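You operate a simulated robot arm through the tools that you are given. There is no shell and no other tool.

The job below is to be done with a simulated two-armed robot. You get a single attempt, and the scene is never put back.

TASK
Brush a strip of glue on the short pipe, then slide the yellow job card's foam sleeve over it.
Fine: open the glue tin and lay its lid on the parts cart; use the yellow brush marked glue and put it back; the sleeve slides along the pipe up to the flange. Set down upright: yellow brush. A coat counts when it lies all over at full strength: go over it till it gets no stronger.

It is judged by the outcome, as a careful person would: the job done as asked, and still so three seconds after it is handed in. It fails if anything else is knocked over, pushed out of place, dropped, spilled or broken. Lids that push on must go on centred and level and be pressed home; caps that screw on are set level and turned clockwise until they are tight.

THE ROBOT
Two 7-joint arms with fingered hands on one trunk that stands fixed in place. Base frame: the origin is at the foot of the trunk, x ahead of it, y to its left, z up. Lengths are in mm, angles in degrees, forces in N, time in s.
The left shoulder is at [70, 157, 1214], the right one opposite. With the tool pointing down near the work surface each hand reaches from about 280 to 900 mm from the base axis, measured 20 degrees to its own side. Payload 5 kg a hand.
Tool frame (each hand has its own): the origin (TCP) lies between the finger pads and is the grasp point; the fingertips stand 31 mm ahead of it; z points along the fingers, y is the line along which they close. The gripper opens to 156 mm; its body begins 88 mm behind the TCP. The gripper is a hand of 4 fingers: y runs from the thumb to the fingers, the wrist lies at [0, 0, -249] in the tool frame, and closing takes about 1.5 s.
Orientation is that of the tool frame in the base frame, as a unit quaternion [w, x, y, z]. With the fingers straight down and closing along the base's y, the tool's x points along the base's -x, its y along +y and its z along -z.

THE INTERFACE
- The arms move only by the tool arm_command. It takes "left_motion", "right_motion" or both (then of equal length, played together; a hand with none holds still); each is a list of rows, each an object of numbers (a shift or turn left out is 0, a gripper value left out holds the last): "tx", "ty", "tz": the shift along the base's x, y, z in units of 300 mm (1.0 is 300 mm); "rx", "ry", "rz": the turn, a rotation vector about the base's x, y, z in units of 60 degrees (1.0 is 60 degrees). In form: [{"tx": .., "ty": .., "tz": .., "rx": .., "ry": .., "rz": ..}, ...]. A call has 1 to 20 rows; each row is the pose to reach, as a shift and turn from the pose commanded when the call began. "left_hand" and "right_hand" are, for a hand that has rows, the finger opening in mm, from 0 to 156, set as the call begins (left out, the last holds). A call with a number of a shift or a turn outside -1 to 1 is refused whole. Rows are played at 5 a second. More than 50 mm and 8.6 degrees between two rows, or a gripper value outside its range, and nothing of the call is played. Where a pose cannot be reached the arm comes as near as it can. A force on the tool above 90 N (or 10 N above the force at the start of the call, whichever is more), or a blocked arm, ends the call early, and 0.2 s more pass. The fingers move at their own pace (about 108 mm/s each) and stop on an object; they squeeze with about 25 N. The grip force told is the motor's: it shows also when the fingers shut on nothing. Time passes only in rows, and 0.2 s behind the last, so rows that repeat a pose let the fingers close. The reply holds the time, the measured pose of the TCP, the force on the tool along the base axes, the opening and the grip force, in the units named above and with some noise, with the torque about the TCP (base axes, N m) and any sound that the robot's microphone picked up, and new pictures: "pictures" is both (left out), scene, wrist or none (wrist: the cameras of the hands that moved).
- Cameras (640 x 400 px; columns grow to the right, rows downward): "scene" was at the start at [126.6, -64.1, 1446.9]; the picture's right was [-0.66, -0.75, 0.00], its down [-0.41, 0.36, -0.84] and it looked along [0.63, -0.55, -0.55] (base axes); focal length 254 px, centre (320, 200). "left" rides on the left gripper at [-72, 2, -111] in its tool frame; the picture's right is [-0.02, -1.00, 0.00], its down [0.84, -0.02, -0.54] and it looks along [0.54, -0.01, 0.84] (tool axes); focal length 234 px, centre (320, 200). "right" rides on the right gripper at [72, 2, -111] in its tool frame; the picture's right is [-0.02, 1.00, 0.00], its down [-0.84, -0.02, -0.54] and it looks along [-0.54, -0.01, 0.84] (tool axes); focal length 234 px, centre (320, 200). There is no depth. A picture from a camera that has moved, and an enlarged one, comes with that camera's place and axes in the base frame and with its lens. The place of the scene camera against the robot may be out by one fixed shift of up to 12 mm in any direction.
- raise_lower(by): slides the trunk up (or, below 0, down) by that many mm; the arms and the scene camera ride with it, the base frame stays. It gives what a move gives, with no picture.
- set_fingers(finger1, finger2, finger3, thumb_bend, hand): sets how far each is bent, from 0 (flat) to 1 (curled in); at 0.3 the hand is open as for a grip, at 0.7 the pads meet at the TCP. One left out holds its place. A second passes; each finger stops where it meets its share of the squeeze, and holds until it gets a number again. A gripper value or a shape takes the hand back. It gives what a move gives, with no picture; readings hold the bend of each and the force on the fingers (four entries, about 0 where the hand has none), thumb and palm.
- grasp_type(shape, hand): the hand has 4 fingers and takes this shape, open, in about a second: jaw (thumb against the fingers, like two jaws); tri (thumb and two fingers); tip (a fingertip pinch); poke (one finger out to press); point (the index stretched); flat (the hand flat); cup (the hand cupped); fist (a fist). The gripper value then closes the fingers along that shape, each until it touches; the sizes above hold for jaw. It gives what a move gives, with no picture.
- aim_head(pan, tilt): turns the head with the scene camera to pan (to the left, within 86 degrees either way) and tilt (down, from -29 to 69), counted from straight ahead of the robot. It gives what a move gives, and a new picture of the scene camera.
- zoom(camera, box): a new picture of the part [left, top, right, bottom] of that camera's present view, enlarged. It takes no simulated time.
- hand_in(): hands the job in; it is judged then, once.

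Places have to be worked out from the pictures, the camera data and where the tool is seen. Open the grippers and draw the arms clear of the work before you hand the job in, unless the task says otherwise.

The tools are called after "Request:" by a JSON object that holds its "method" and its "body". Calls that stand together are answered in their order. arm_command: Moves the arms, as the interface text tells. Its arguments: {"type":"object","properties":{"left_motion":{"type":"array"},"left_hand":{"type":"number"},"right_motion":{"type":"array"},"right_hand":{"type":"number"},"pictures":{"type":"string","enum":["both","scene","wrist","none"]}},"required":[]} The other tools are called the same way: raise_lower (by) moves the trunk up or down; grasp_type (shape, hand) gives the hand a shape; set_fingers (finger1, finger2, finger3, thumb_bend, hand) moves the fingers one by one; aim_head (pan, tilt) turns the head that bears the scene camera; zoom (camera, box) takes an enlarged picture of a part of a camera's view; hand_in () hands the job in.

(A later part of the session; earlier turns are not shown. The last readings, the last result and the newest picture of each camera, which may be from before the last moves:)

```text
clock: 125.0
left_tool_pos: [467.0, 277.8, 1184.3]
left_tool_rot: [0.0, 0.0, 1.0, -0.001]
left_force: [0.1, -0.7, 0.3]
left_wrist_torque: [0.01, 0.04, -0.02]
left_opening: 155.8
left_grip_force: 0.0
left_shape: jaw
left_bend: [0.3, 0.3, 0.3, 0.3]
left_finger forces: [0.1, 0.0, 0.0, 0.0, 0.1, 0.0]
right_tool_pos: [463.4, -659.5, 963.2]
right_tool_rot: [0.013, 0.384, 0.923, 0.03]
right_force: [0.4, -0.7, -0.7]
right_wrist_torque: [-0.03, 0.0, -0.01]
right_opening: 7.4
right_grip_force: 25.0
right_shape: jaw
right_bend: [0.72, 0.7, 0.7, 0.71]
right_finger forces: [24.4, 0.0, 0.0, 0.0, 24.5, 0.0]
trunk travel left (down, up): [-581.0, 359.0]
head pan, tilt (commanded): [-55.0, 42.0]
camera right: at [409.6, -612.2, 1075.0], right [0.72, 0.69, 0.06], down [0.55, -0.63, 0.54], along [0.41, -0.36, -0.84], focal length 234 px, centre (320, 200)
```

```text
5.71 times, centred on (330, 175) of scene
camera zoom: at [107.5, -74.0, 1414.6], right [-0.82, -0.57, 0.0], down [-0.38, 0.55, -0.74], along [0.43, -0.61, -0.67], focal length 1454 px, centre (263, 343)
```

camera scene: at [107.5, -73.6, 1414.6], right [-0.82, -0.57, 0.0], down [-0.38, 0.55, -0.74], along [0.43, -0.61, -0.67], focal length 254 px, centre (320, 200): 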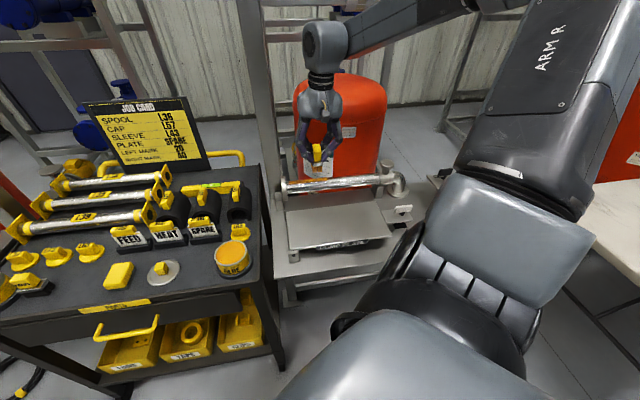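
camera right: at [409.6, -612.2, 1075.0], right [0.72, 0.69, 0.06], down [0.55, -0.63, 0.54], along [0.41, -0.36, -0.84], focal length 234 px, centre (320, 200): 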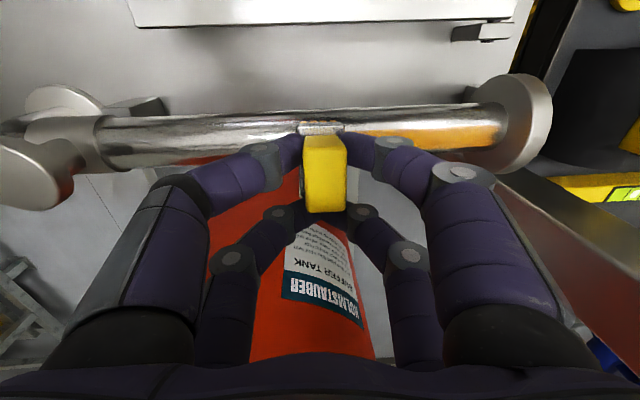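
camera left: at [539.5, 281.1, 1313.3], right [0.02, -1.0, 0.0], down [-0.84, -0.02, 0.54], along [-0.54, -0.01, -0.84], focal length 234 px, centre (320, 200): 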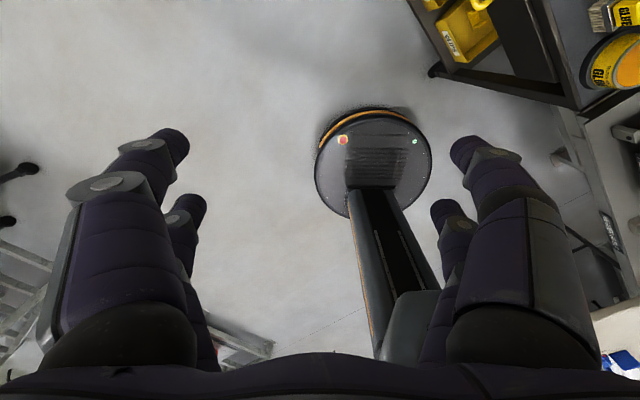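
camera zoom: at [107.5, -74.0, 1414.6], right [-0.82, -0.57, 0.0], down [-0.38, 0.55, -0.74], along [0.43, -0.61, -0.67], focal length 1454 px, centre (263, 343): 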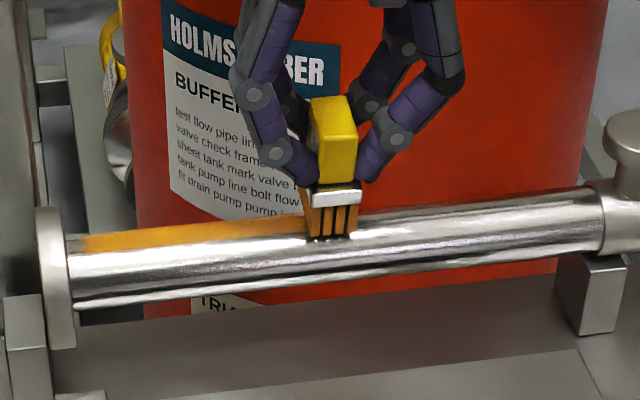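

Lowering to contact and stroking back and forth over the strip.

Request:
{"method": "arm_command", "body": {"right_motion": [{"tz": -0.015}, {"tx": 0.03, "ty": 0.03, "tz": -0.015}, {"tx": 0.06, "ty": 0.06, "tz": -0.015}, {"tx": 0.09, "ty": 0.09, "tz": -0.015}, {"tx": 0.12, "ty": 0.12, "tz": -0.015}, {"tx": 0.15, "ty": 0.15, "tz": -0.015}, {"tx": 0.18, "ty": 0.18, "tz": -0.015}, {"tx": 0.21, "ty": 0.21, "tz": -0.015}, {"tx": 0.24, "ty": 0.24, "tz": -0.015}, {"tx": 0.27, "ty": 0.27, "tz": -0.015}, {"tx": 0.296, "ty": 0.296, "tz": -0.015}, {"tx": 0.27, "ty": 0.27, "tz": -0.015}, {"tx": 0.24, "ty": 0.24, "tz": -0.015}, {"tx": 0.21, "ty": 0.21, "tz": -0.015}, {"tx": 0.18, "ty": 0.18, "tz": -0.015}, {"tx": 0.15, "ty": 0.15, "tz": -0.015}, {"tx": 0.12, "ty": 0.12, "tz": -0.015}, {"tx": 0.09, "ty": 0.09, "tz": -0.015}, {"tx": 0.06, "ty": 0.06, "tz": -0.015}, {"tx": 0.03, "ty": 0.03, "tz": -0.015}], "pictures": "none"}}

Request:
{"method": "arm_command", "body": {"right_motion": [{"tx": -0.03, "ty": -0.03}, {"tx": 0.0, "ty": 0.0}, {"tx": 0.03, "ty": 0.03}, {"tx": 0.06, "ty": 0.06}, {"tx": 0.09, "ty": 0.09}, {"tx": 0.12, "ty": 0.12}, {"tx": 0.15, "ty": 0.15}, {"tx": 0.18, "ty": 0.18}, {"tx": 0.21, "ty": 0.21}, {"tx": 0.24, "ty": 0.24}, {"tx": 0.267, "ty": 0.267}, {"tx": 0.24, "ty": 0.24}, {"tx": 0.21, "ty": 0.21}, {"tx": 0.18, "ty": 0.18}, {"tx": 0.15, "ty": 0.15}, {"tx": 0.12, "ty": 0.12}, {"tx": 0.09, "ty": 0.09}, {"tx": 0.06, "ty": 0.06}, {"tx": 0.03, "ty": 0.03}, {"tx": 0.0, "ty": 0.0}], "pictures": "none"}}

Request:
{"method": "arm_command", "body": {"right_motion": [{"tx": -0.03, "ty": -0.03}, {"tx": 0.0, "ty": 0.0}, {"tx": 0.03, "ty": 0.03}, {"tx": 0.06, "ty": 0.06}, {"tx": 0.09, "ty": 0.09}, {"tx": 0.12, "ty": 0.12}, {"tx": 0.15, "ty": 0.15}, {"tx": 0.18, "ty": 0.18}, {"tx": 0.21, "ty": 0.21}, {"tx": 0.24, "ty": 0.24}, {"tx": 0.267, "ty": 0.267}, {"tx": 0.24, "ty": 0.24}, {"tx": 0.21, "ty": 0.21}, {"tx": 0.18, "ty": 0.18}, {"tx": 0.15, "ty": 0.15}, {"tx": 0.12, "ty": 0.12}, {"tx": 0.09, "ty": 0.09}, {"tx": 0.06, "ty": 0.06}, {"tx": 0.03, "ty": 0.03}, {"tx": 0.0, "ty": 0.0}], "pictures": "none"}}

Request:
{"method": "arm_command", "body": {"right_motion": [{"tx": -0.03, "ty": -0.03}, {"tx": -0.03, "ty": -0.03, "tz": 0.06}, {"tx": -0.08, "ty": -0.08, "tz": 0.13}, {"tx": -0.14, "ty": -0.14, "tz": 0.2}, {"tx": -0.2, "ty": -0.2, "tz": 0.27}, {"tx": -0.265, "ty": -0.265, "tz": 0.313}, {"tx": -0.265, "ty": -0.265, "tz": 0.313}], "pictures": "wrist"}}

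Request:
{"method": "zoom", "body": {"camera": "right", "box": [400, 90, 550, 140]}}

Request:
{"method": "zoom", "body": {"camera": "scene", "box": [280, 175, 335, 195]}}

```text
clock: 129.2
left_tool_pos: [465.5, 277.5, 1183.5]
left_tool_rot: [0.001, 0.0, 1.0, 0.001]
left_force: [-0.5, -0.4, 0.4]
left_wrist_torque: [-0.01, 0.02, 0.02]
left_opening: 156.1
left_grip_force: 0.2
left_shape: jaw
left_bend: [0.3, 0.3, 0.3, 0.3]
left_finger forces: [0.0, 0.1, 0.0, 0.0, 0.0, 0.0]
right_tool_pos: [470.3, -652.6, 960.2]
right_tool_rot: [0.012, 0.383, 0.923, 0.03]
right_force: [-0.1, 0.3, -0.4]
right_wrist_torque: [-0.02, 0.01, -0.01]
right_opening: 7.8
right_grip_force: 25.8
right_shape: jaw
right_bend: [0.72, 0.7, 0.7, 0.71]
right_finger forces: [24.3, 0.0, 0.1, 0.0, 24.6, 0.0]
trunk travel left (down, up): [-581.0, 359.0]
head pan, tilt (commanded): [-55.0, 42.0]
```

```text
clock: 133.4
left_tool_pos: [465.3, 276.2, 1184.5]
left_tool_rot: [0.0, -0.001, 1.0, 0.0]
left_force: [-1.0, -0.3, -0.9]
left_wrist_torque: [0.01, -0.03, 0.02]
left_opening: 155.9
left_grip_force: 0.1
left_shape: jaw
left_bend: [0.3, 0.3, 0.3, 0.3]
left_finger forces: [0.1, 0.0, 0.0, 0.1, 0.0, 0.0]
right_tool_pos: [473.5, -652.1, 959.9]
right_tool_rot: [0.012, 0.384, 0.923, 0.03]
right_force: [-0.4, 1.1, 3.7]
right_wrist_torque: [0.07, 0.02, -0.03]
right_opening: 7.7
right_grip_force: 25.5
right_shape: jaw
right_bend: [0.72, 0.7, 0.7, 0.71]
right_finger forces: [25.8, 0.1, 0.0, 0.0, 25.2, 0.1]
trunk travel left (down, up): [-581.0, 359.0]
head pan, tilt (commanded): [-55.0, 42.0]
```

```text
clock: 137.6
left_tool_pos: [465.9, 278.5, 1184.1]
left_tool_rot: [0.0, -0.001, 1.0, 0.0]
left_force: [0.1, 0.6, -0.2]
left_wrist_torque: [-0.02, 0.01, -0.01]
left_opening: 156.1
left_grip_force: 0.0
left_shape: jaw
left_bend: [0.3, 0.3, 0.3, 0.3]
left_finger forces: [0.0, 0.1, 0.0, 0.1, 0.1, 0.0]
right_tool_pos: [471.4, -649.4, 960.0]
right_tool_rot: [0.012, 0.384, 0.923, 0.029]
right_force: [0.0, 0.7, 2.0]
right_wrist_torque: [0.07, 0.02, 0.01]
right_opening: 7.6
right_grip_force: 25.5
right_shape: jaw
right_bend: [0.72, 0.7, 0.7, 0.71]
right_finger forces: [25.3, 0.1, 0.0, 0.1, 25.3, 0.1]
trunk travel left (down, up): [-581.0, 359.0]
head pan, tilt (commanded): [-55.0, 42.0]
```

```text
clock: 139.2
left_tool_pos: [466.9, 278.6, 1183.9]
left_tool_rot: [0.0, -0.001, 1.0, 0.0]
left_force: [-0.2, 0.3, 0.0]
left_wrist_torque: [-0.03, 0.0, 0.03]
left_opening: 155.8
left_grip_force: 0.0
left_shape: jaw
left_bend: [0.3, 0.3, 0.3, 0.3]
left_finger forces: [0.1, 0.1, 0.0, 0.0, 0.0, 0.0]
right_tool_pos: [392.9, -729.6, 1055.9]
right_tool_rot: [0.012, 0.383, 0.923, 0.03]
right_force: [0.5, -0.2, -0.9]
right_wrist_torque: [-0.03, 0.07, 0.02]
right_opening: 7.6
right_grip_force: 25.7
right_shape: jaw
right_bend: [0.72, 0.7, 0.7, 0.71]
right_finger forces: [24.1, 0.0, 0.1, 0.0, 24.8, 0.0]
trunk travel left (down, up): [-581.0, 359.0]
head pan, tilt (commanded): [-55.0, 42.0]
camera right: at [339.2, -682.9, 1166.3], right [0.72, 0.69, 0.06], down [0.55, -0.63, 0.54], along [0.41, -0.36, -0.84], focal length 234 px, centre (320, 200)
```

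right: 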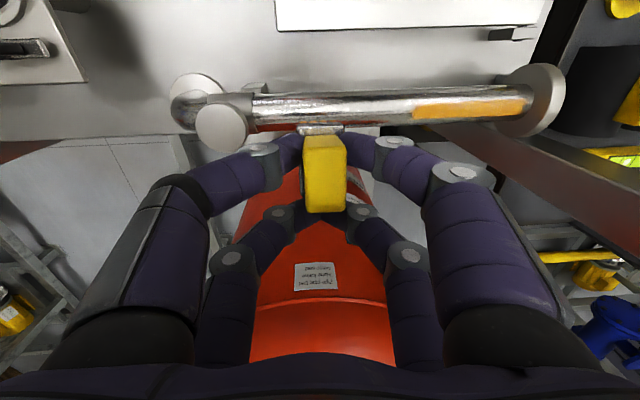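

```text
4.27 times, centred on (475, 115) of right
camera zoom: at [339.2, -682.9, 1166.3], right [0.72, 0.69, 0.06], down [0.55, -0.63, 0.54], along [0.41, -0.36, -0.84], focal length 999 px, centre (-341, 563)
```

zoom: 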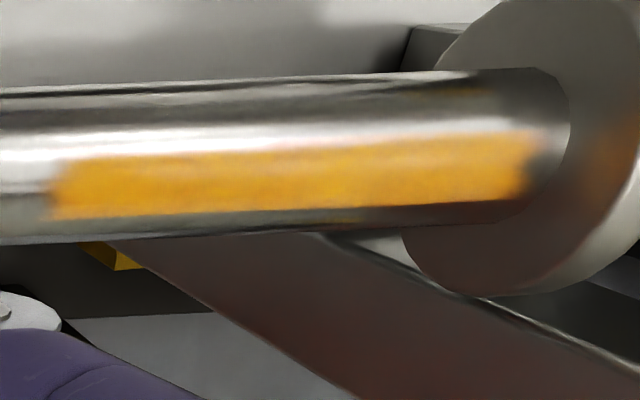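

```text
11.64 times, centred on (308, 185) of scene
camera zoom: at [108.2, -73.9, 1414.5], right [-0.82, -0.57, 0.0], down [-0.38, 0.55, -0.74], along [0.43, -0.61, -0.67], focal length 2961 px, centre (466, 374)
```

zoom: 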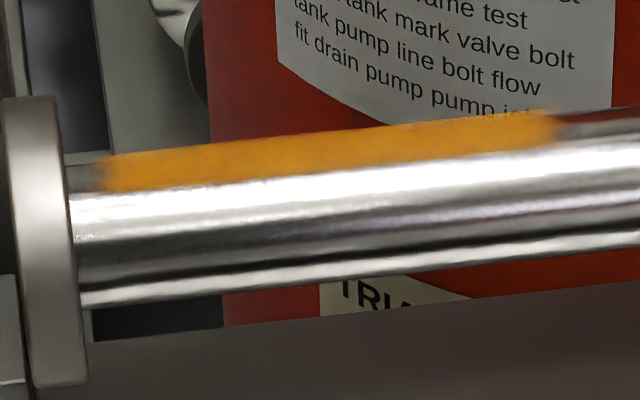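

Even freshly dipped, the coat gets no stronger, so the strip is at full strength. I'll return the brush to its place on the cart, rotating back to 45° on the way.

Request:
{"method": "arm_command", "body": {"right_motion": [{"tx": 0.03, "ty": 0.1}, {"tx": 0.06, "ty": 0.2}, {"tx": 0.09, "ty": 0.3}, {"tx": 0.12, "ty": 0.4}, {"tx": 0.15, "ty": 0.5}, {"tx": 0.18, "ty": 0.6}, {"tx": 0.21, "ty": 0.7}, {"tx": 0.24, "ty": 0.8}, {"tx": 0.27, "ty": 0.9}, {"tx": 0.3, "ty": 1.0}], "pictures": "none"}}

Request:
{"method": "arm_command", "body": {"right_motion": [{"tx": 0.03, "ty": 0.07, "rz": 0.09}, {"tx": 0.06, "ty": 0.15, "rz": 0.18}, {"tx": 0.1, "ty": 0.23, "rz": 0.27}, {"tx": 0.13, "ty": 0.31, "rz": 0.36}, {"tx": 0.16, "ty": 0.39, "rz": 0.45}, {"tx": 0.19, "ty": 0.47, "rz": 0.54}, {"tx": 0.22, "ty": 0.54, "rz": 0.64}, {"tx": 0.257, "ty": 0.6, "rz": 0.75}], "pictures": "none"}}

Request:
{"method": "arm_command", "body": {"right_motion": [{"tx": 0.02, "ty": 0.02, "rz": 0.1}, {"tx": 0.04, "ty": 0.05, "rz": 0.2}, {"tx": 0.06, "ty": 0.08, "rz": 0.3}, {"tx": 0.08, "ty": 0.11, "rz": 0.4}, {"tx": 0.1, "ty": 0.14, "rz": 0.5}, {"tx": 0.12, "ty": 0.16, "rz": 0.6}, {"tx": 0.14, "ty": 0.18, "rz": 0.7}, {"tx": 0.16, "ty": 0.193, "rz": 0.75}, {"tx": 0.16, "ty": 0.193, "rz": 0.75}], "pictures": "both"}}

Request:
{"method": "aim_head", "body": {"pan": -28, "tilt": 45}}

```text
clock: 141.4
left_tool_pos: [467.0, 279.1, 1184.6]
left_tool_rot: [0.001, 0.001, 1.0, 0.001]
left_force: [-0.8, -1.2, -0.8]
left_wrist_torque: [-0.02, 0.03, 0.03]
left_opening: 155.8
left_grip_force: 0.1
left_shape: jaw
left_bend: [0.3, 0.3, 0.3, 0.3]
left_finger forces: [0.0, 0.0, 0.0, 0.0, 0.1, 0.0]
right_tool_pos: [482.0, -427.6, 1051.8]
right_tool_rot: [0.012, 0.383, 0.923, 0.029]
right_force: [0.3, 0.0, -0.5]
right_wrist_torque: [-0.02, 0.03, 0.04]
right_opening: 7.4
right_grip_force: 24.7
right_shape: jaw
right_bend: [0.72, 0.7, 0.7, 0.71]
right_finger forces: [24.1, 0.1, 0.0, 0.0, 24.6, 0.0]
trunk travel left (down, up): [-581.0, 359.0]
head pan, tilt (commanded): [-55.0, 42.0]
```

```text
clock: 143.2
left_tool_pos: [468.2, 278.1, 1182.9]
left_tool_rot: [-0.001, -0.001, 1.0, 0.0]
left_force: [-0.5, -0.7, -1.2]
left_wrist_torque: [-0.01, 0.02, 0.0]
left_opening: 155.9
left_grip_force: 0.0
left_shape: jaw
left_bend: [0.3, 0.3, 0.3, 0.3]
left_finger forces: [0.0, 0.1, 0.1, 0.0, 0.0, 0.0]
right_tool_pos: [561.1, -250.6, 1053.6]
right_tool_rot: [0.0, 0.001, 0.999, 0.032]
right_force: [0.2, 0.4, -1.2]
right_wrist_torque: [-0.01, 0.0, -0.06]
right_opening: 7.5
right_grip_force: 24.7
right_shape: jaw
right_bend: [0.72, 0.7, 0.7, 0.71]
right_finger forces: [23.8, 0.1, 0.1, 0.1, 24.6, 0.0]
trunk travel left (down, up): [-581.0, 359.0]
head pan, tilt (commanded): [-55.0, 42.0]
```

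```text
clock: 145.2
left_tool_pos: [466.0, 278.4, 1184.2]
left_tool_rot: [0.0, 0.001, 1.0, 0.0]
left_force: [-0.1, -0.2, 0.0]
left_wrist_torque: [0.0, 0.0, -0.04]
left_opening: 155.7
left_grip_force: 0.1
left_shape: jaw
left_bend: [0.3, 0.3, 0.3, 0.3]
left_finger forces: [0.0, 0.0, 0.0, 0.1, 0.1, 0.0]
right_tool_pos: [607.1, -194.3, 1053.6]
right_tool_rot: [-0.012, -0.382, 0.924, 0.03]
right_force: [-0.1, 0.2, 0.0]
right_wrist_torque: [0.0, 0.02, 0.03]
right_opening: 7.4
right_grip_force: 25.4
right_shape: jaw
right_bend: [0.72, 0.7, 0.7, 0.71]
right_finger forces: [24.0, 0.1, 0.0, 0.0, 24.7, 0.1]
trunk travel left (down, up): [-581.0, 359.0]
head pan, tilt (commanded): [-55.0, 42.0]
camera scene: at [107.3, -73.8, 1414.6], right [-0.82, -0.57, 0.0], down [-0.38, 0.55, -0.74], along [0.43, -0.61, -0.67], focal length 254 px, centre (320, 200)
camera right: at [560.7, -248.8, 1164.8], right [-0.69, 0.72, 0.06], down [0.63, 0.55, 0.54], along [0.36, 0.41, -0.84], focal length 234 px, centre (320, 200)
```

scene: 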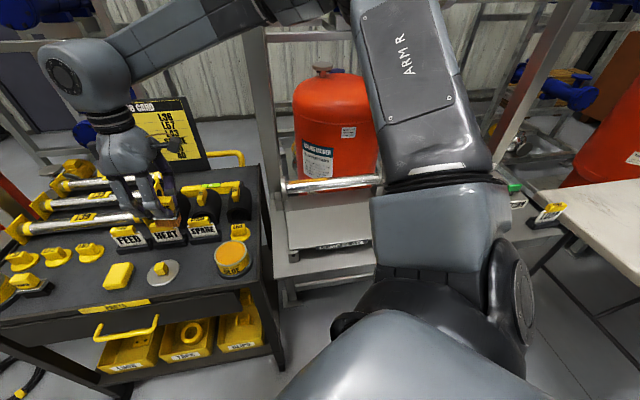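
right: 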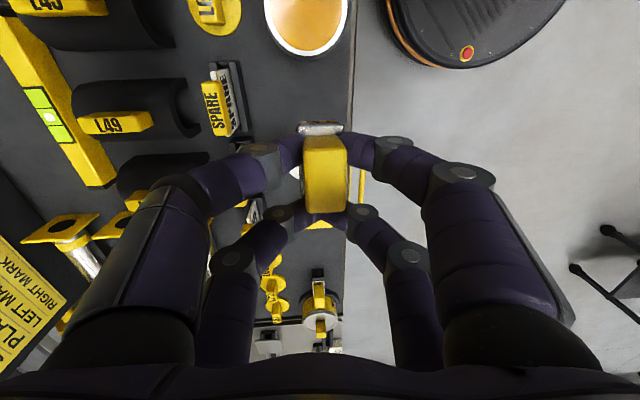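

```text
clock: 146.1
left_tool_pos: [465.7, 278.8, 1183.8]
left_tool_rot: [0.0, -0.001, 1.0, 0.0]
left_force: [0.1, 0.1, 0.7]
left_wrist_torque: [0.05, 0.02, -0.02]
left_opening: 156.0
left_grip_force: 0.0
left_shape: jaw
left_bend: [0.3, 0.3, 0.3, 0.3]
left_finger forces: [0.0, 0.1, 0.0, 0.1, 0.1, 0.0]
right_tool_pos: [606.7, -194.6, 1054.1]
right_tool_rot: [-0.013, -0.382, 0.924, 0.03]
right_force: [-0.1, -0.5, -1.3]
right_wrist_torque: [0.01, -0.01, -0.02]
right_opening: 7.6
right_grip_force: 25.1
right_shape: jaw
right_bend: [0.72, 0.7, 0.7, 0.71]
right_finger forces: [23.9, 0.0, 0.0, 0.0, 24.6, 0.0]
trunk travel left (down, up): [-581.0, 359.0]
head pan, tilt (commanded): [-28.0, 45.0]
camera scene: at [131.4, -43.5, 1410.3], right [-0.47, -0.88, 0.0], down [-0.62, 0.33, -0.71], along [0.62, -0.33, -0.71], focal length 254 px, centre (320, 200)
```

scene: 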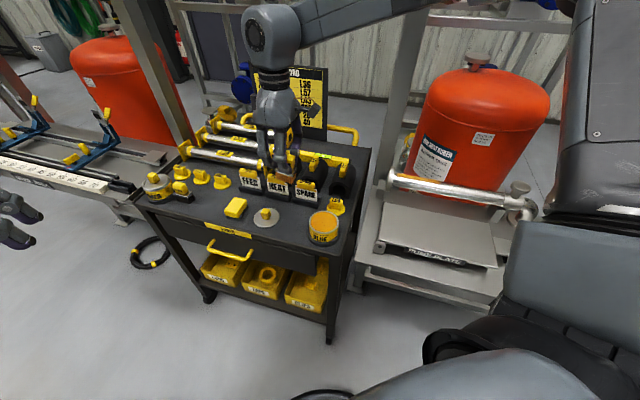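

I'll lower toward the brush's spot, stopping well above the surface to check the alignment.

Request:
{"method": "arm_command", "body": {"right_motion": [{"tx": 0.004, "ty": 0.006, "tz": -0.08}, {"tx": 0.004, "ty": 0.006, "tz": -0.17}, {"tx": 0.004, "ty": 0.006, "tz": -0.26}, {"tx": 0.004, "ty": 0.006, "tz": -0.35}, {"tx": 0.004, "ty": 0.006, "tz": -0.44}, {"tx": 0.004, "ty": 0.006, "tz": -0.51}, {"tx": 0.004, "ty": 0.006, "tz": -0.55}, {"tx": 0.004, "ty": 0.006, "tz": -0.55}], "pictures": "wrist"}}

Request:
{"method": "zoom", "body": {"camera": "scene", "box": [250, 140, 350, 240]}}

Request:
{"method": "zoom", "body": {"camera": "right", "box": [220, 60, 420, 230]}}

```text
clock: 147.9
left_tool_pos: [466.1, 277.8, 1184.3]
left_tool_rot: [0.0, 0.0, 1.0, 0.0]
left_force: [-0.5, -0.3, -0.1]
left_wrist_torque: [0.05, -0.03, 0.01]
left_opening: 156.0
left_grip_force: 0.0
left_shape: jaw
left_bend: [0.3, 0.3, 0.3, 0.3]
left_finger forces: [0.0, 0.1, 0.0, 0.0, 0.1, 0.1]
right_tool_pos: [608.3, -190.3, 889.5]
right_tool_rot: [-0.012, -0.382, 0.924, 0.03]
right_force: [1.1, 0.9, 0.1]
right_wrist_torque: [0.03, 0.03, 0.0]
right_opening: 7.3
right_grip_force: 24.6
right_shape: jaw
right_bend: [0.72, 0.7, 0.7, 0.71]
right_finger forces: [23.9, 0.0, 0.0, 0.1, 24.4, 0.1]
trunk travel left (down, up): [-581.0, 359.0]
head pan, tilt (commanded): [-28.0, 45.0]
camera right: at [561.4, -245.5, 999.3], right [-0.69, 0.72, 0.06], down [0.63, 0.55, 0.54], along [0.36, 0.41, -0.84], focal length 234 px, centre (320, 200)
```

right: 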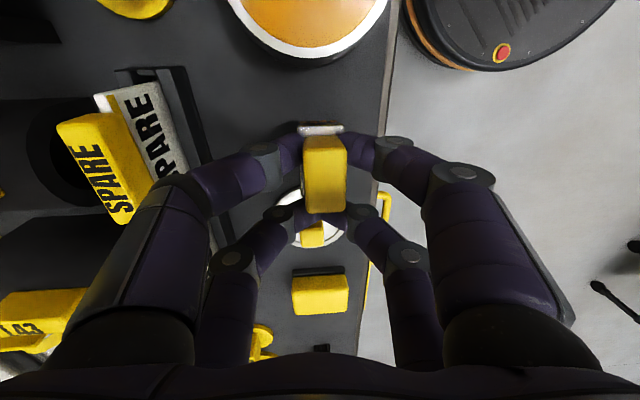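

```text
4.00 times, centred on (300, 190) of scene
camera zoom: at [131.1, -43.3, 1410.3], right [-0.47, -0.88, 0.0], down [-0.62, 0.33, -0.71], along [0.62, -0.33, -0.71], focal length 1018 px, centre (400, 240)
```

zoom: 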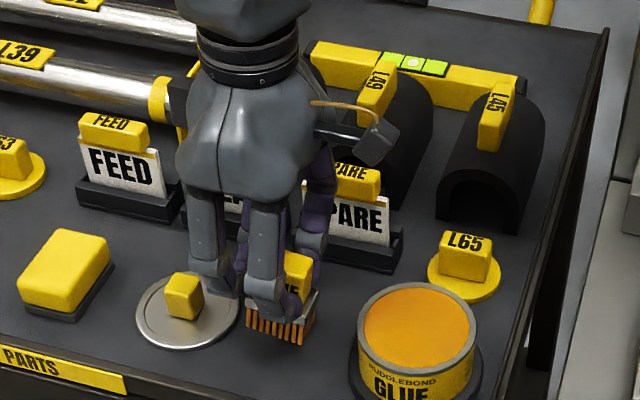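

```text
2.35 times, centred on (320, 145) of right
camera zoom: at [561.4, -245.5, 999.3], right [-0.69, 0.72, 0.06], down [0.63, 0.55, 0.54], along [0.36, 0.41, -0.84], focal length 551 px, centre (320, 329)
```

zoom: 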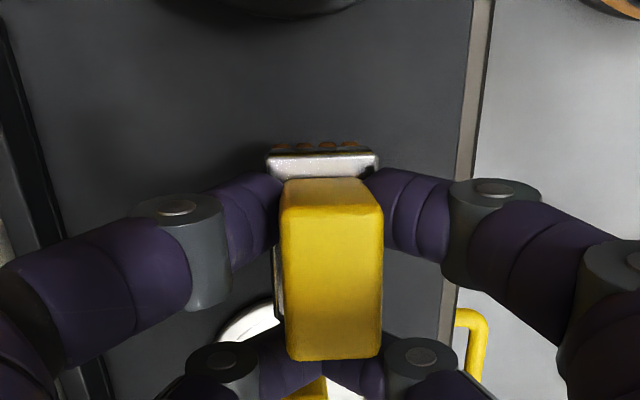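

The brush seems pitched in the grip (its top leaning toward the camera). I'll zoom closer to measure before setting it down.

Request:
{"method": "zoom", "body": {"camera": "right", "box": [280, 110, 370, 225]}}

Request:
{"method": "zoom", "body": {"camera": "scene", "box": [285, 180, 345, 240]}}

```text
3.48 times, centred on (325, 168) of right
camera zoom: at [561.4, -245.5, 999.3], right [-0.69, 0.72, 0.06], down [0.63, 0.55, 0.54], along [0.36, 0.41, -0.84], focal length 814 px, centre (303, 313)
```

zoom: 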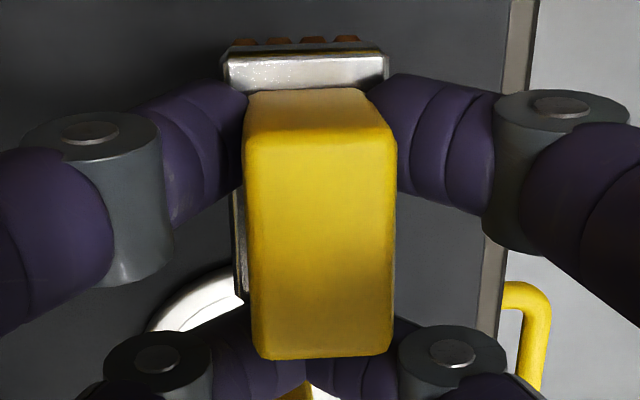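

```text
6.67 times, centred on (315, 210) of scene
camera zoom: at [131.1, -43.3, 1410.3], right [-0.47, -0.88, 0.0], down [-0.62, 0.33, -0.71], along [0.62, -0.33, -0.71], focal length 1696 px, centre (353, 133)
```

zoom: 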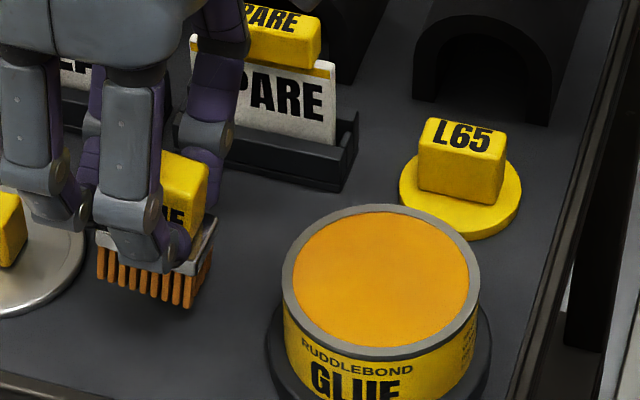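

The brush is pitched about 6–7° (its top toward −a). I'll tilt the hand by that much to make it upright, then lower gently.

Request:
{"method": "arm_command", "body": {"right_motion": [{"rx": -0.025, "ry": 0.025}, {"rx": -0.05, "ry": 0.05}, {"rx": -0.0766, "ry": 0.0766}, {"rx": -0.0766, "ry": 0.0766, "tz": -0.02}, {"rx": -0.0766, "ry": 0.0766, "tz": -0.04}, {"rx": -0.0766, "ry": 0.0766, "tz": -0.055}, {"rx": -0.0766, "ry": 0.0766, "tz": -0.055}], "pictures": "wrist"}}

Request:
{"method": "zoom", "body": {"camera": "scene", "box": [255, 180, 335, 240]}}

```text
clock: 149.5
left_tool_pos: [467.1, 276.7, 1183.6]
left_tool_rot: [0.0, 0.0, 1.0, 0.0]
left_force: [-0.5, -0.2, -0.5]
left_wrist_torque: [-0.01, 0.0, 0.02]
left_opening: 156.1
left_grip_force: 0.0
left_shape: jaw
left_bend: [0.3, 0.3, 0.3, 0.3]
left_finger forces: [0.0, 0.1, 0.0, 0.1, 0.0, 0.0]
right_tool_pos: [607.8, -189.7, 871.8]
right_tool_rot: [-0.064, -0.379, 0.923, 0.007]
right_force: [0.1, -0.7, -1.7]
right_wrist_torque: [-0.01, -0.03, 0.02]
right_opening: 7.3
right_grip_force: 25.0
right_shape: jaw
right_bend: [0.72, 0.7, 0.7, 0.71]
right_finger forces: [23.6, 0.1, 0.0, 0.1, 24.4, 0.0]
trunk travel left (down, up): [-581.0, 359.0]
head pan, tilt (commanded): [-28.0, 45.0]
camera right: at [571.0, -236.1, 990.3], right [-0.68, 0.73, 0.06], down [0.67, 0.59, 0.44], along [0.29, 0.34, -0.89], focal length 234 px, centre (320, 200)
```

right: 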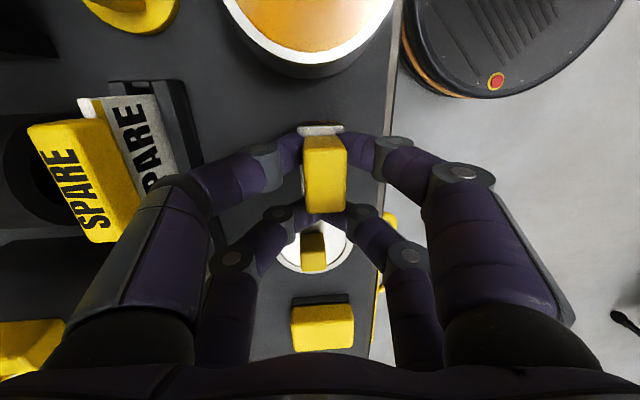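

```text
6.67 times, centred on (295, 210) of scene
camera zoom: at [131.3, -43.4, 1410.3], right [-0.47, -0.88, 0.0], down [-0.62, 0.33, -0.71], along [0.62, -0.33, -0.71], focal length 1696 px, centre (487, 133)
```

zoom: 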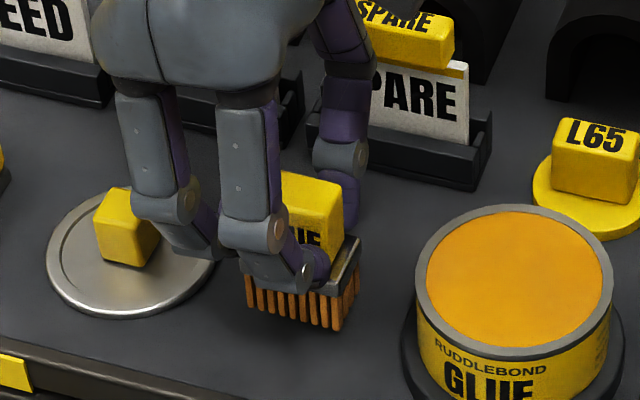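

Nearly upright. I'll lower in small steps until the bristles touch the cart.

Request:
{"method": "arm_command", "body": {"right_motion": [{"tz": -0.01}, {"tz": -0.02}, {"tz": -0.02}], "pictures": "none"}}

Request:
{"method": "arm_command", "body": {"right_motion": [{"tz": -0.007}, {"tz": -0.013}, {"tz": -0.013}], "pictures": "none"}}

Request:
{"method": "zoom", "body": {"camera": "scene", "box": [255, 180, 335, 240]}}

```text
clock: 150.3
left_tool_pos: [467.1, 277.7, 1185.0]
left_tool_rot: [0.0, 0.0, 1.0, 0.001]
left_force: [0.4, -0.2, -0.5]
left_wrist_torque: [0.0, -0.01, 0.03]
left_opening: 155.4
left_grip_force: 0.0
left_shape: jaw
left_bend: [0.3, 0.3, 0.3, 0.3]
left_finger forces: [0.0, 0.0, 0.0, 0.0, 0.0, 0.1]
right_tool_pos: [607.6, -190.4, 866.3]
right_tool_rot: [-0.066, -0.379, 0.923, 0.007]
right_force: [-1.1, 0.3, -0.9]
right_wrist_torque: [-0.03, -0.03, -0.03]
right_opening: 7.6
right_grip_force: 25.5
right_shape: jaw
right_bend: [0.72, 0.7, 0.7, 0.71]
right_finger forces: [23.7, 0.1, 0.1, 0.0, 24.5, 0.0]
trunk travel left (down, up): [-581.0, 359.0]
head pan, tilt (commanded): [-28.0, 45.0]
```

```text
clock: 151.1
left_tool_pos: [466.3, 277.8, 1183.5]
left_tool_rot: [0.0, 0.0, 1.0, 0.0]
left_force: [-0.1, -0.2, -0.3]
left_wrist_torque: [0.03, 0.03, 0.01]
left_opening: 155.7
left_grip_force: 0.0
left_shape: jaw
left_bend: [0.3, 0.3, 0.3, 0.3]
left_finger forces: [0.1, 0.1, 0.0, 0.0, 0.0, 0.0]
right_tool_pos: [608.8, -191.3, 862.5]
right_tool_rot: [-0.064, -0.379, 0.923, 0.008]
right_force: [0.4, -0.3, 3.5]
right_wrist_torque: [-0.11, 0.06, -0.02]
right_opening: 7.5
right_grip_force: 24.7
right_shape: jaw
right_bend: [0.72, 0.7, 0.7, 0.71]
right_finger forces: [24.4, 0.0, 0.0, 0.0, 25.2, 0.0]
trunk travel left (down, up): [-581.0, 359.0]
head pan, tilt (commanded): [-28.0, 45.0]
```

```text
6.67 times, centred on (295, 210) of scene
camera zoom: at [131.2, -43.3, 1410.3], right [-0.47, -0.88, 0.0], down [-0.62, 0.33, -0.71], along [0.62, -0.33, -0.71], focal length 1696 px, centre (487, 133)
```

zoom: 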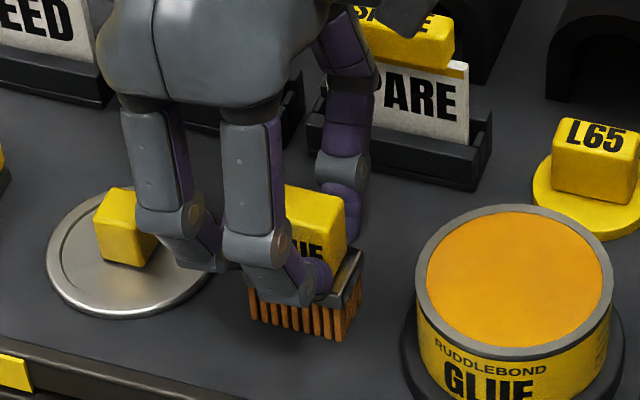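

Contact at 3.5 N. I press one more millimetre or so to seat it, then open gently.

Request:
{"method": "arm_command", "body": {"right_motion": [{"tz": -0.004}, {"tz": -0.006}, {"tz": -0.006}], "pictures": "none"}}

Request:
{"method": "arm_command", "body": {"right_motion": [{"tz": 0.0}, {"tz": 0.0}, {"tz": 0.0}, {"tz": 0.0}, {"tz": 0.0}], "right_hand": 42, "pictures": "wrist"}}

Request:
{"method": "zoom", "body": {"camera": "scene", "box": [255, 180, 335, 240]}}

```text
clock: 151.9
left_tool_pos: [465.0, 279.7, 1184.6]
left_tool_rot: [0.001, -0.001, 1.0, -0.001]
left_force: [0.3, 0.5, -0.6]
left_wrist_torque: [-0.01, 0.0, 0.02]
left_opening: 156.0
left_grip_force: 0.0
left_shape: jaw
left_bend: [0.3, 0.3, 0.3, 0.3]
left_finger forces: [0.1, 0.1, 0.0, 0.0, 0.1, 0.0]
right_tool_pos: [608.4, -190.5, 861.9]
right_tool_rot: [-0.064, -0.379, 0.923, 0.008]
right_force: [0.6, 2.6, 13.5]
right_wrist_torque: [-0.19, 0.34, -0.04]
right_opening: 7.4
right_grip_force: 25.1
right_shape: jaw
right_bend: [0.72, 0.7, 0.7, 0.71]
right_finger forces: [29.8, 0.0, 0.0, 0.0, 28.6, 0.1]
trunk travel left (down, up): [-581.0, 359.0]
head pan, tilt (commanded): [-28.0, 45.0]
```

```text
clock: 153.1
left_tool_pos: [466.9, 278.0, 1184.0]
left_tool_rot: [-0.001, 0.0, 1.0, 0.0]
left_force: [-0.2, 0.3, 0.2]
left_wrist_torque: [-0.02, 0.0, -0.01]
left_opening: 156.1
left_grip_force: 0.1
left_shape: jaw
left_bend: [0.3, 0.3, 0.3, 0.3]
left_finger forces: [0.1, 0.0, 0.0, 0.0, 0.1, 0.1]
right_tool_pos: [608.2, -191.1, 859.9]
right_tool_rot: [-0.065, -0.38, 0.923, 0.008]
right_force: [0.1, -0.2, -0.5]
right_wrist_torque: [0.0, -0.01, -0.01]
right_opening: 41.6
right_grip_force: 0.1
right_shape: jaw
right_bend: [0.73, 0.73, 0.73, 0.7]
right_finger forces: [0.1, 0.1, 0.0, 0.0, 0.1, 0.0]
trunk travel left (down, up): [-581.0, 359.0]
head pan, tilt (commanded): [-28.0, 45.0]
camera right: at [571.8, -237.6, 978.6], right [-0.68, 0.73, 0.06], down [0.67, 0.59, 0.44], along [0.29, 0.34, -0.89], focal length 234 px, centre (320, 200)
```

right: 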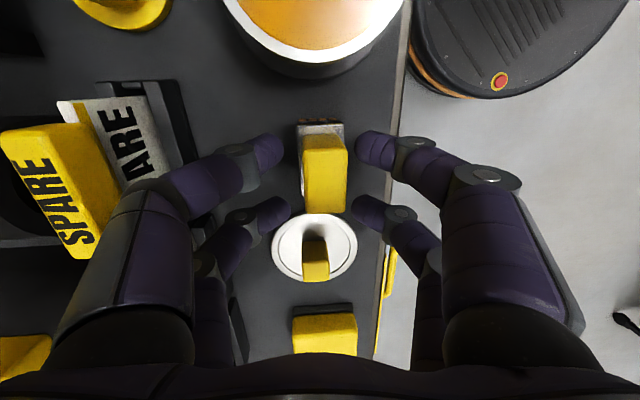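

```text
6.67 times, centred on (295, 210) of scene
camera zoom: at [131.2, -43.3, 1410.3], right [-0.47, -0.88, 0.0], down [-0.62, 0.33, -0.71], along [0.62, -0.33, -0.71], focal length 1696 px, centre (487, 133)
```

zoom: 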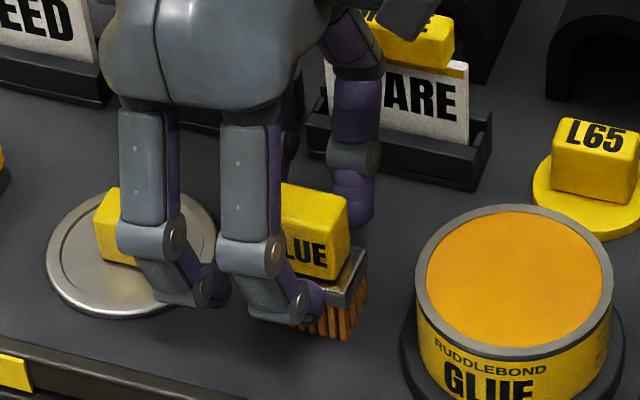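

Released; the brush stands on its bristles. I rise straight up and check it.

Request:
{"method": "arm_command", "body": {"right_motion": [{"tz": 0.03}, {"tz": 0.07}, {"tz": 0.12}, {"tz": 0.18}, {"tz": 0.25}, {"tz": 0.32}, {"tz": 0.4}, {"tz": 0.4}], "pictures": "wrist"}}

Request:
{"method": "zoom", "body": {"camera": "scene", "box": [245, 160, 345, 240]}}

Request:
{"method": "zoom", "body": {"camera": "right", "box": [250, 60, 400, 170]}}

```text
clock: 154.9
left_tool_pos: [467.2, 277.2, 1183.8]
left_tool_rot: [0.0, -0.001, 1.0, 0.0]
left_force: [0.2, 0.1, -0.2]
left_wrist_torque: [-0.02, 0.03, -0.01]
left_opening: 155.8
left_grip_force: 0.0
left_shape: jaw
left_bend: [0.3, 0.3, 0.3, 0.3]
left_finger forces: [0.0, 0.0, 0.1, 0.0, 0.0, 0.1]
right_tool_pos: [609.5, -194.3, 981.3]
right_tool_rot: [-0.065, -0.379, 0.923, 0.009]
right_force: [-0.4, 1.1, 0.5]
right_wrist_torque: [-0.03, 0.02, 0.02]
right_opening: 41.7
right_grip_force: 0.1
right_shape: jaw
right_bend: [0.73, 0.73, 0.73, 0.7]
right_finger forces: [0.1, 0.0, 0.1, 0.1, 0.0, 0.0]
trunk travel left (down, up): [-581.0, 359.0]
head pan, tilt (commanded): [-28.0, 45.0]
camera right: at [571.4, -239.1, 1098.8], right [-0.68, 0.73, 0.06], down [0.67, 0.59, 0.44], along [0.29, 0.34, -0.89], focal length 234 px, centre (320, 200)
```

right: 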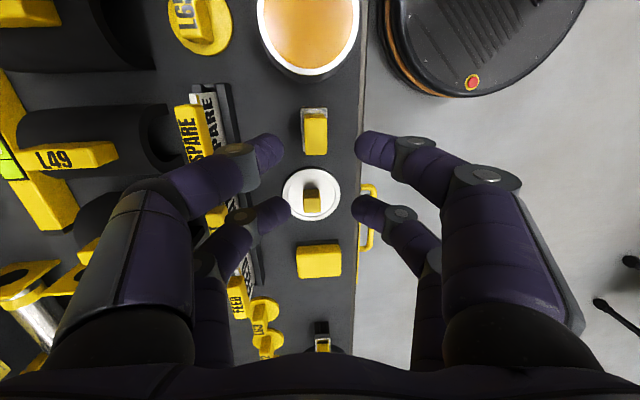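

```text
5.00 times, centred on (295, 200) of scene
camera zoom: at [131.9, -43.5, 1410.2], right [-0.47, -0.88, 0.0], down [-0.62, 0.33, -0.71], along [0.62, -0.33, -0.71], focal length 1272 px, centre (445, 200)
```

zoom: 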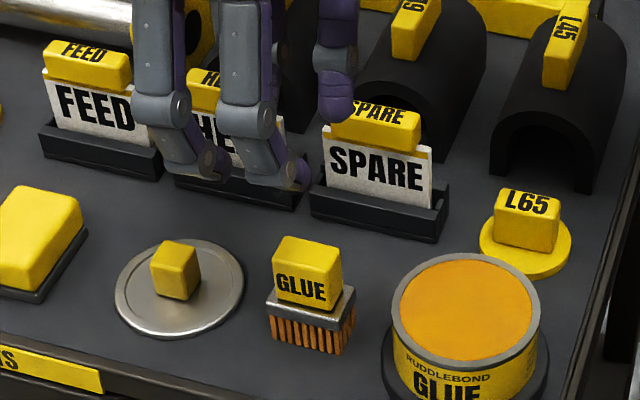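

```text
3.64 times, centred on (325, 115) of right
camera zoom: at [571.4, -239.1, 1098.8], right [-0.68, 0.73, 0.06], down [0.67, 0.59, 0.44], along [0.29, 0.34, -0.89], focal length 852 px, centre (302, 509)
```

zoom: 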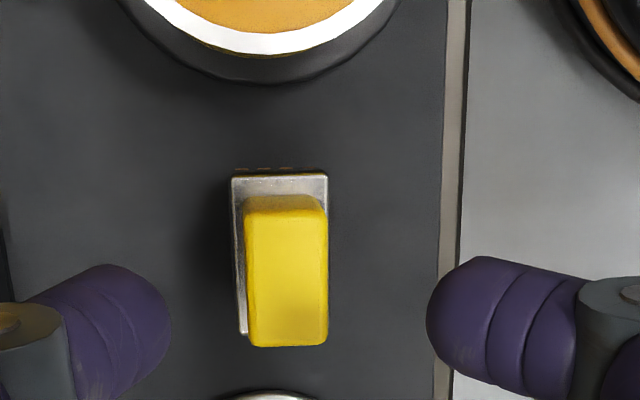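

The brush stands upright in its place, and lid and tin are fine. Now for the L43 sleeve: I rise, level the hand, and turn it back to -45° to look at the sleeve from the front.

Request:
{"method": "arm_command", "body": {"right_motion": [{"tz": 0.06, "rx": 0.012, "ry": -0.039}, {"tz": 0.12, "rx": 0.024, "ry": -0.078}, {"tz": 0.18, "rx": 0.0356, "ry": -0.1176}, {"tz": 0.2, "rx": 0.0356, "ry": -0.1176}], "pictures": "none"}}

Request:
{"method": "arm_command", "body": {"right_motion": [{"tx": 0.03, "rz": -0.1}, {"tx": 0.06, "rz": -0.2}, {"tx": 0.09, "rz": -0.3}, {"tx": 0.12, "rz": -0.4}, {"tx": 0.15, "rz": -0.5}, {"tx": 0.18, "rz": -0.6}, {"tx": 0.2, "rz": -0.7}, {"tx": 0.2, "rz": -0.75}], "pictures": "none"}}

Request:
{"method": "arm_command", "body": {"right_motion": [{"rz": -0.1}, {"rz": -0.2}, {"rz": -0.3}, {"rz": -0.4}, {"rz": -0.5}, {"rz": -0.6}, {"rz": -0.7}, {"rz": -0.75}, {"rz": -0.75}], "pictures": "both"}}

```text
clock: 155.9
left_tool_pos: [467.0, 278.2, 1183.7]
left_tool_rot: [0.0, -0.001, 1.0, 0.0]
left_force: [0.1, -0.2, -0.3]
left_wrist_torque: [0.0, 0.01, 0.01]
left_opening: 156.2
left_grip_force: 0.0
left_shape: jaw
left_bend: [0.3, 0.3, 0.3, 0.3]
left_finger forces: [0.0, 0.0, 0.0, 0.0, 0.1, 0.0]
right_tool_pos: [609.2, -192.1, 1041.7]
right_tool_rot: [-0.001, -0.38, 0.925, 0.002]
right_force: [-0.2, 0.2, -0.8]
right_wrist_torque: [0.0, 0.01, -0.04]
right_opening: 41.6
right_grip_force: 0.0
right_shape: jaw
right_bend: [0.73, 0.73, 0.73, 0.7]
right_finger forces: [0.0, 0.0, 0.0, 0.1, 0.1, 0.0]
trunk travel left (down, up): [-581.0, 359.0]
head pan, tilt (commanded): [-28.0, 45.0]
```

```text
clock: 157.7
left_tool_pos: [466.6, 278.3, 1184.7]
left_tool_rot: [0.0, 0.001, 1.0, 0.0]
left_force: [-0.3, -0.5, -0.5]
left_wrist_torque: [0.03, 0.02, 0.0]
left_opening: 156.3
left_grip_force: 0.0
left_shape: jaw
left_bend: [0.3, 0.3, 0.3, 0.3]
left_finger forces: [0.0, 0.0, 0.0, 0.0, 0.1, 0.0]
right_tool_pos: [668.0, -189.8, 1039.3]
right_tool_rot: [0.0, 0.004, 1.0, 0.003]
right_force: [0.8, 0.5, 0.4]
right_wrist_torque: [-0.01, -0.01, 0.03]
right_opening: 41.3
right_grip_force: 0.0
right_shape: jaw
right_bend: [0.73, 0.73, 0.73, 0.7]
right_finger forces: [0.1, 0.1, 0.0, 0.0, 0.0, 0.1]
trunk travel left (down, up): [-581.0, 359.0]
head pan, tilt (commanded): [-28.0, 45.0]
```

```text
clock: 159.7
left_tool_pos: [465.8, 277.4, 1184.1]
left_tool_rot: [0.0, 0.001, 1.0, -0.001]
left_force: [-0.5, 0.7, 0.1]
left_wrist_torque: [0.02, 0.02, 0.01]
left_opening: 155.7
left_grip_force: 0.0
left_shape: jaw
left_bend: [0.3, 0.3, 0.3, 0.3]
left_finger forces: [0.0, 0.0, 0.0, 0.0, 0.1, 0.1]
right_tool_pos: [670.2, -190.6, 1041.1]
right_tool_rot: [0.001, 0.385, 0.923, 0.001]
right_force: [0.6, 0.4, 0.4]
right_wrist_torque: [0.03, -0.02, 0.05]
right_opening: 41.7
right_grip_force: 0.1
right_shape: jaw
right_bend: [0.73, 0.73, 0.73, 0.7]
right_finger forces: [0.1, 0.1, 0.0, 0.0, 0.0, 0.0]
trunk travel left (down, up): [-581.0, 359.0]
head pan, tilt (commanded): [-28.0, 45.0]
camera scene: at [131.3, -43.3, 1410.3], right [-0.47, -0.88, 0.0], down [-0.62, 0.33, -0.71], along [0.62, -0.33, -0.71], focal length 254 px, centre (320, 200)
camera right: at [620.7, -139.0, 1151.2], right [0.73, 0.69, 0.0], down [0.57, -0.61, 0.55], along [0.38, -0.39, -0.84], focal length 234 px, centre (320, 200)
```

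scene: 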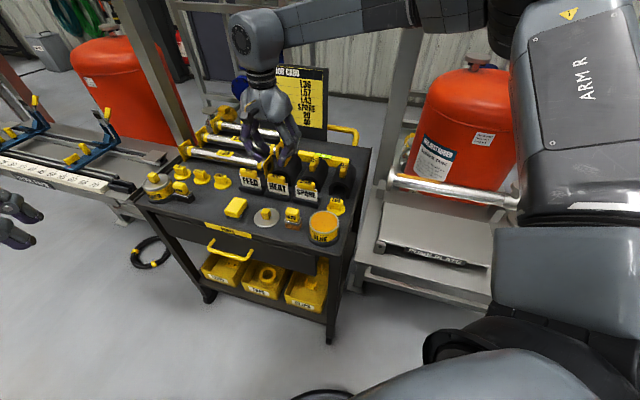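
right: 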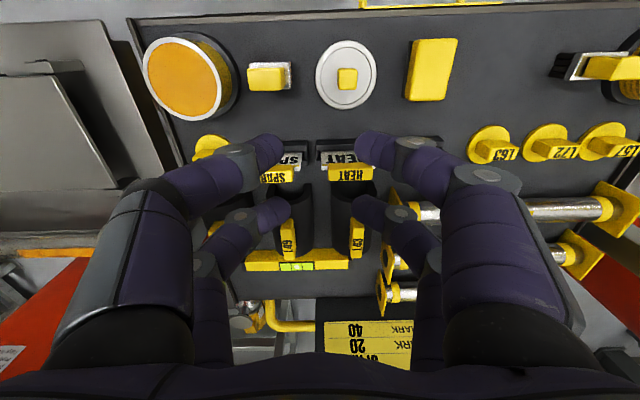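

Request:
{"method": "zoom", "body": {"camera": "right", "box": [240, 120, 420, 310]}}

Request:
{"method": "zoom", "body": {"camera": "scene", "box": [230, 130, 360, 230]}}

```text
2.11 times, centred on (330, 215) of right
camera zoom: at [620.7, -139.0, 1151.2], right [0.73, 0.69, 0.0], down [0.57, -0.61, 0.55], along [0.38, -0.39, -0.84], focal length 493 px, centre (299, 168)
```

zoom: 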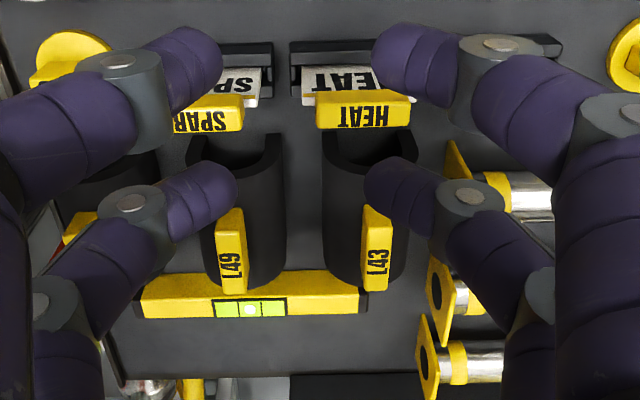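

```text
4.00 times, centred on (295, 180) of scene
camera zoom: at [131.3, -43.3, 1410.3], right [-0.47, -0.88, 0.0], down [-0.62, 0.33, -0.71], along [0.62, -0.33, -0.71], focal length 1018 px, centre (420, 280)
```

zoom: 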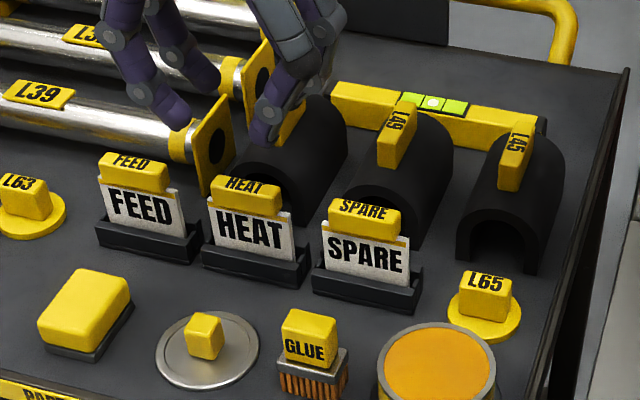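

Request:
{"method": "zoom", "body": {"camera": "right", "box": [325, 180, 395, 260]}}

Request:
{"method": "zoom", "body": {"camera": "right", "box": [260, 180, 330, 260]}}

```text
5.00 times, centred on (360, 220) of right
camera zoom: at [620.7, -139.0, 1151.2], right [0.73, 0.69, 0.0], down [0.57, -0.61, 0.55], along [0.38, -0.39, -0.84], focal length 1171 px, centre (120, 100)
```

zoom: 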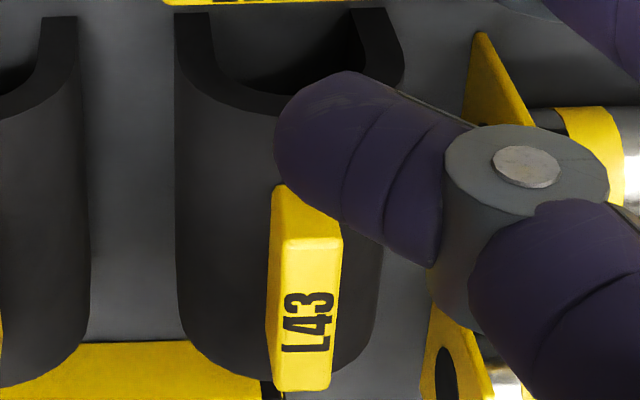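

```text
5.00 times, centred on (295, 220) of right
camera zoom: at [620.7, -139.0, 1151.2], right [0.73, 0.69, 0.0], down [0.57, -0.61, 0.55], along [0.38, -0.39, -0.84], focal length 1171 px, centre (445, 100)
```

zoom: 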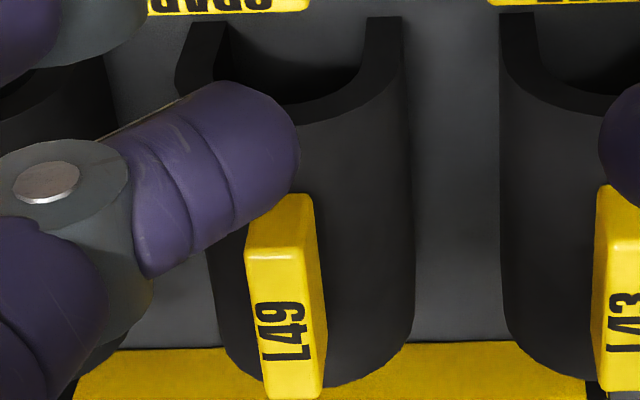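

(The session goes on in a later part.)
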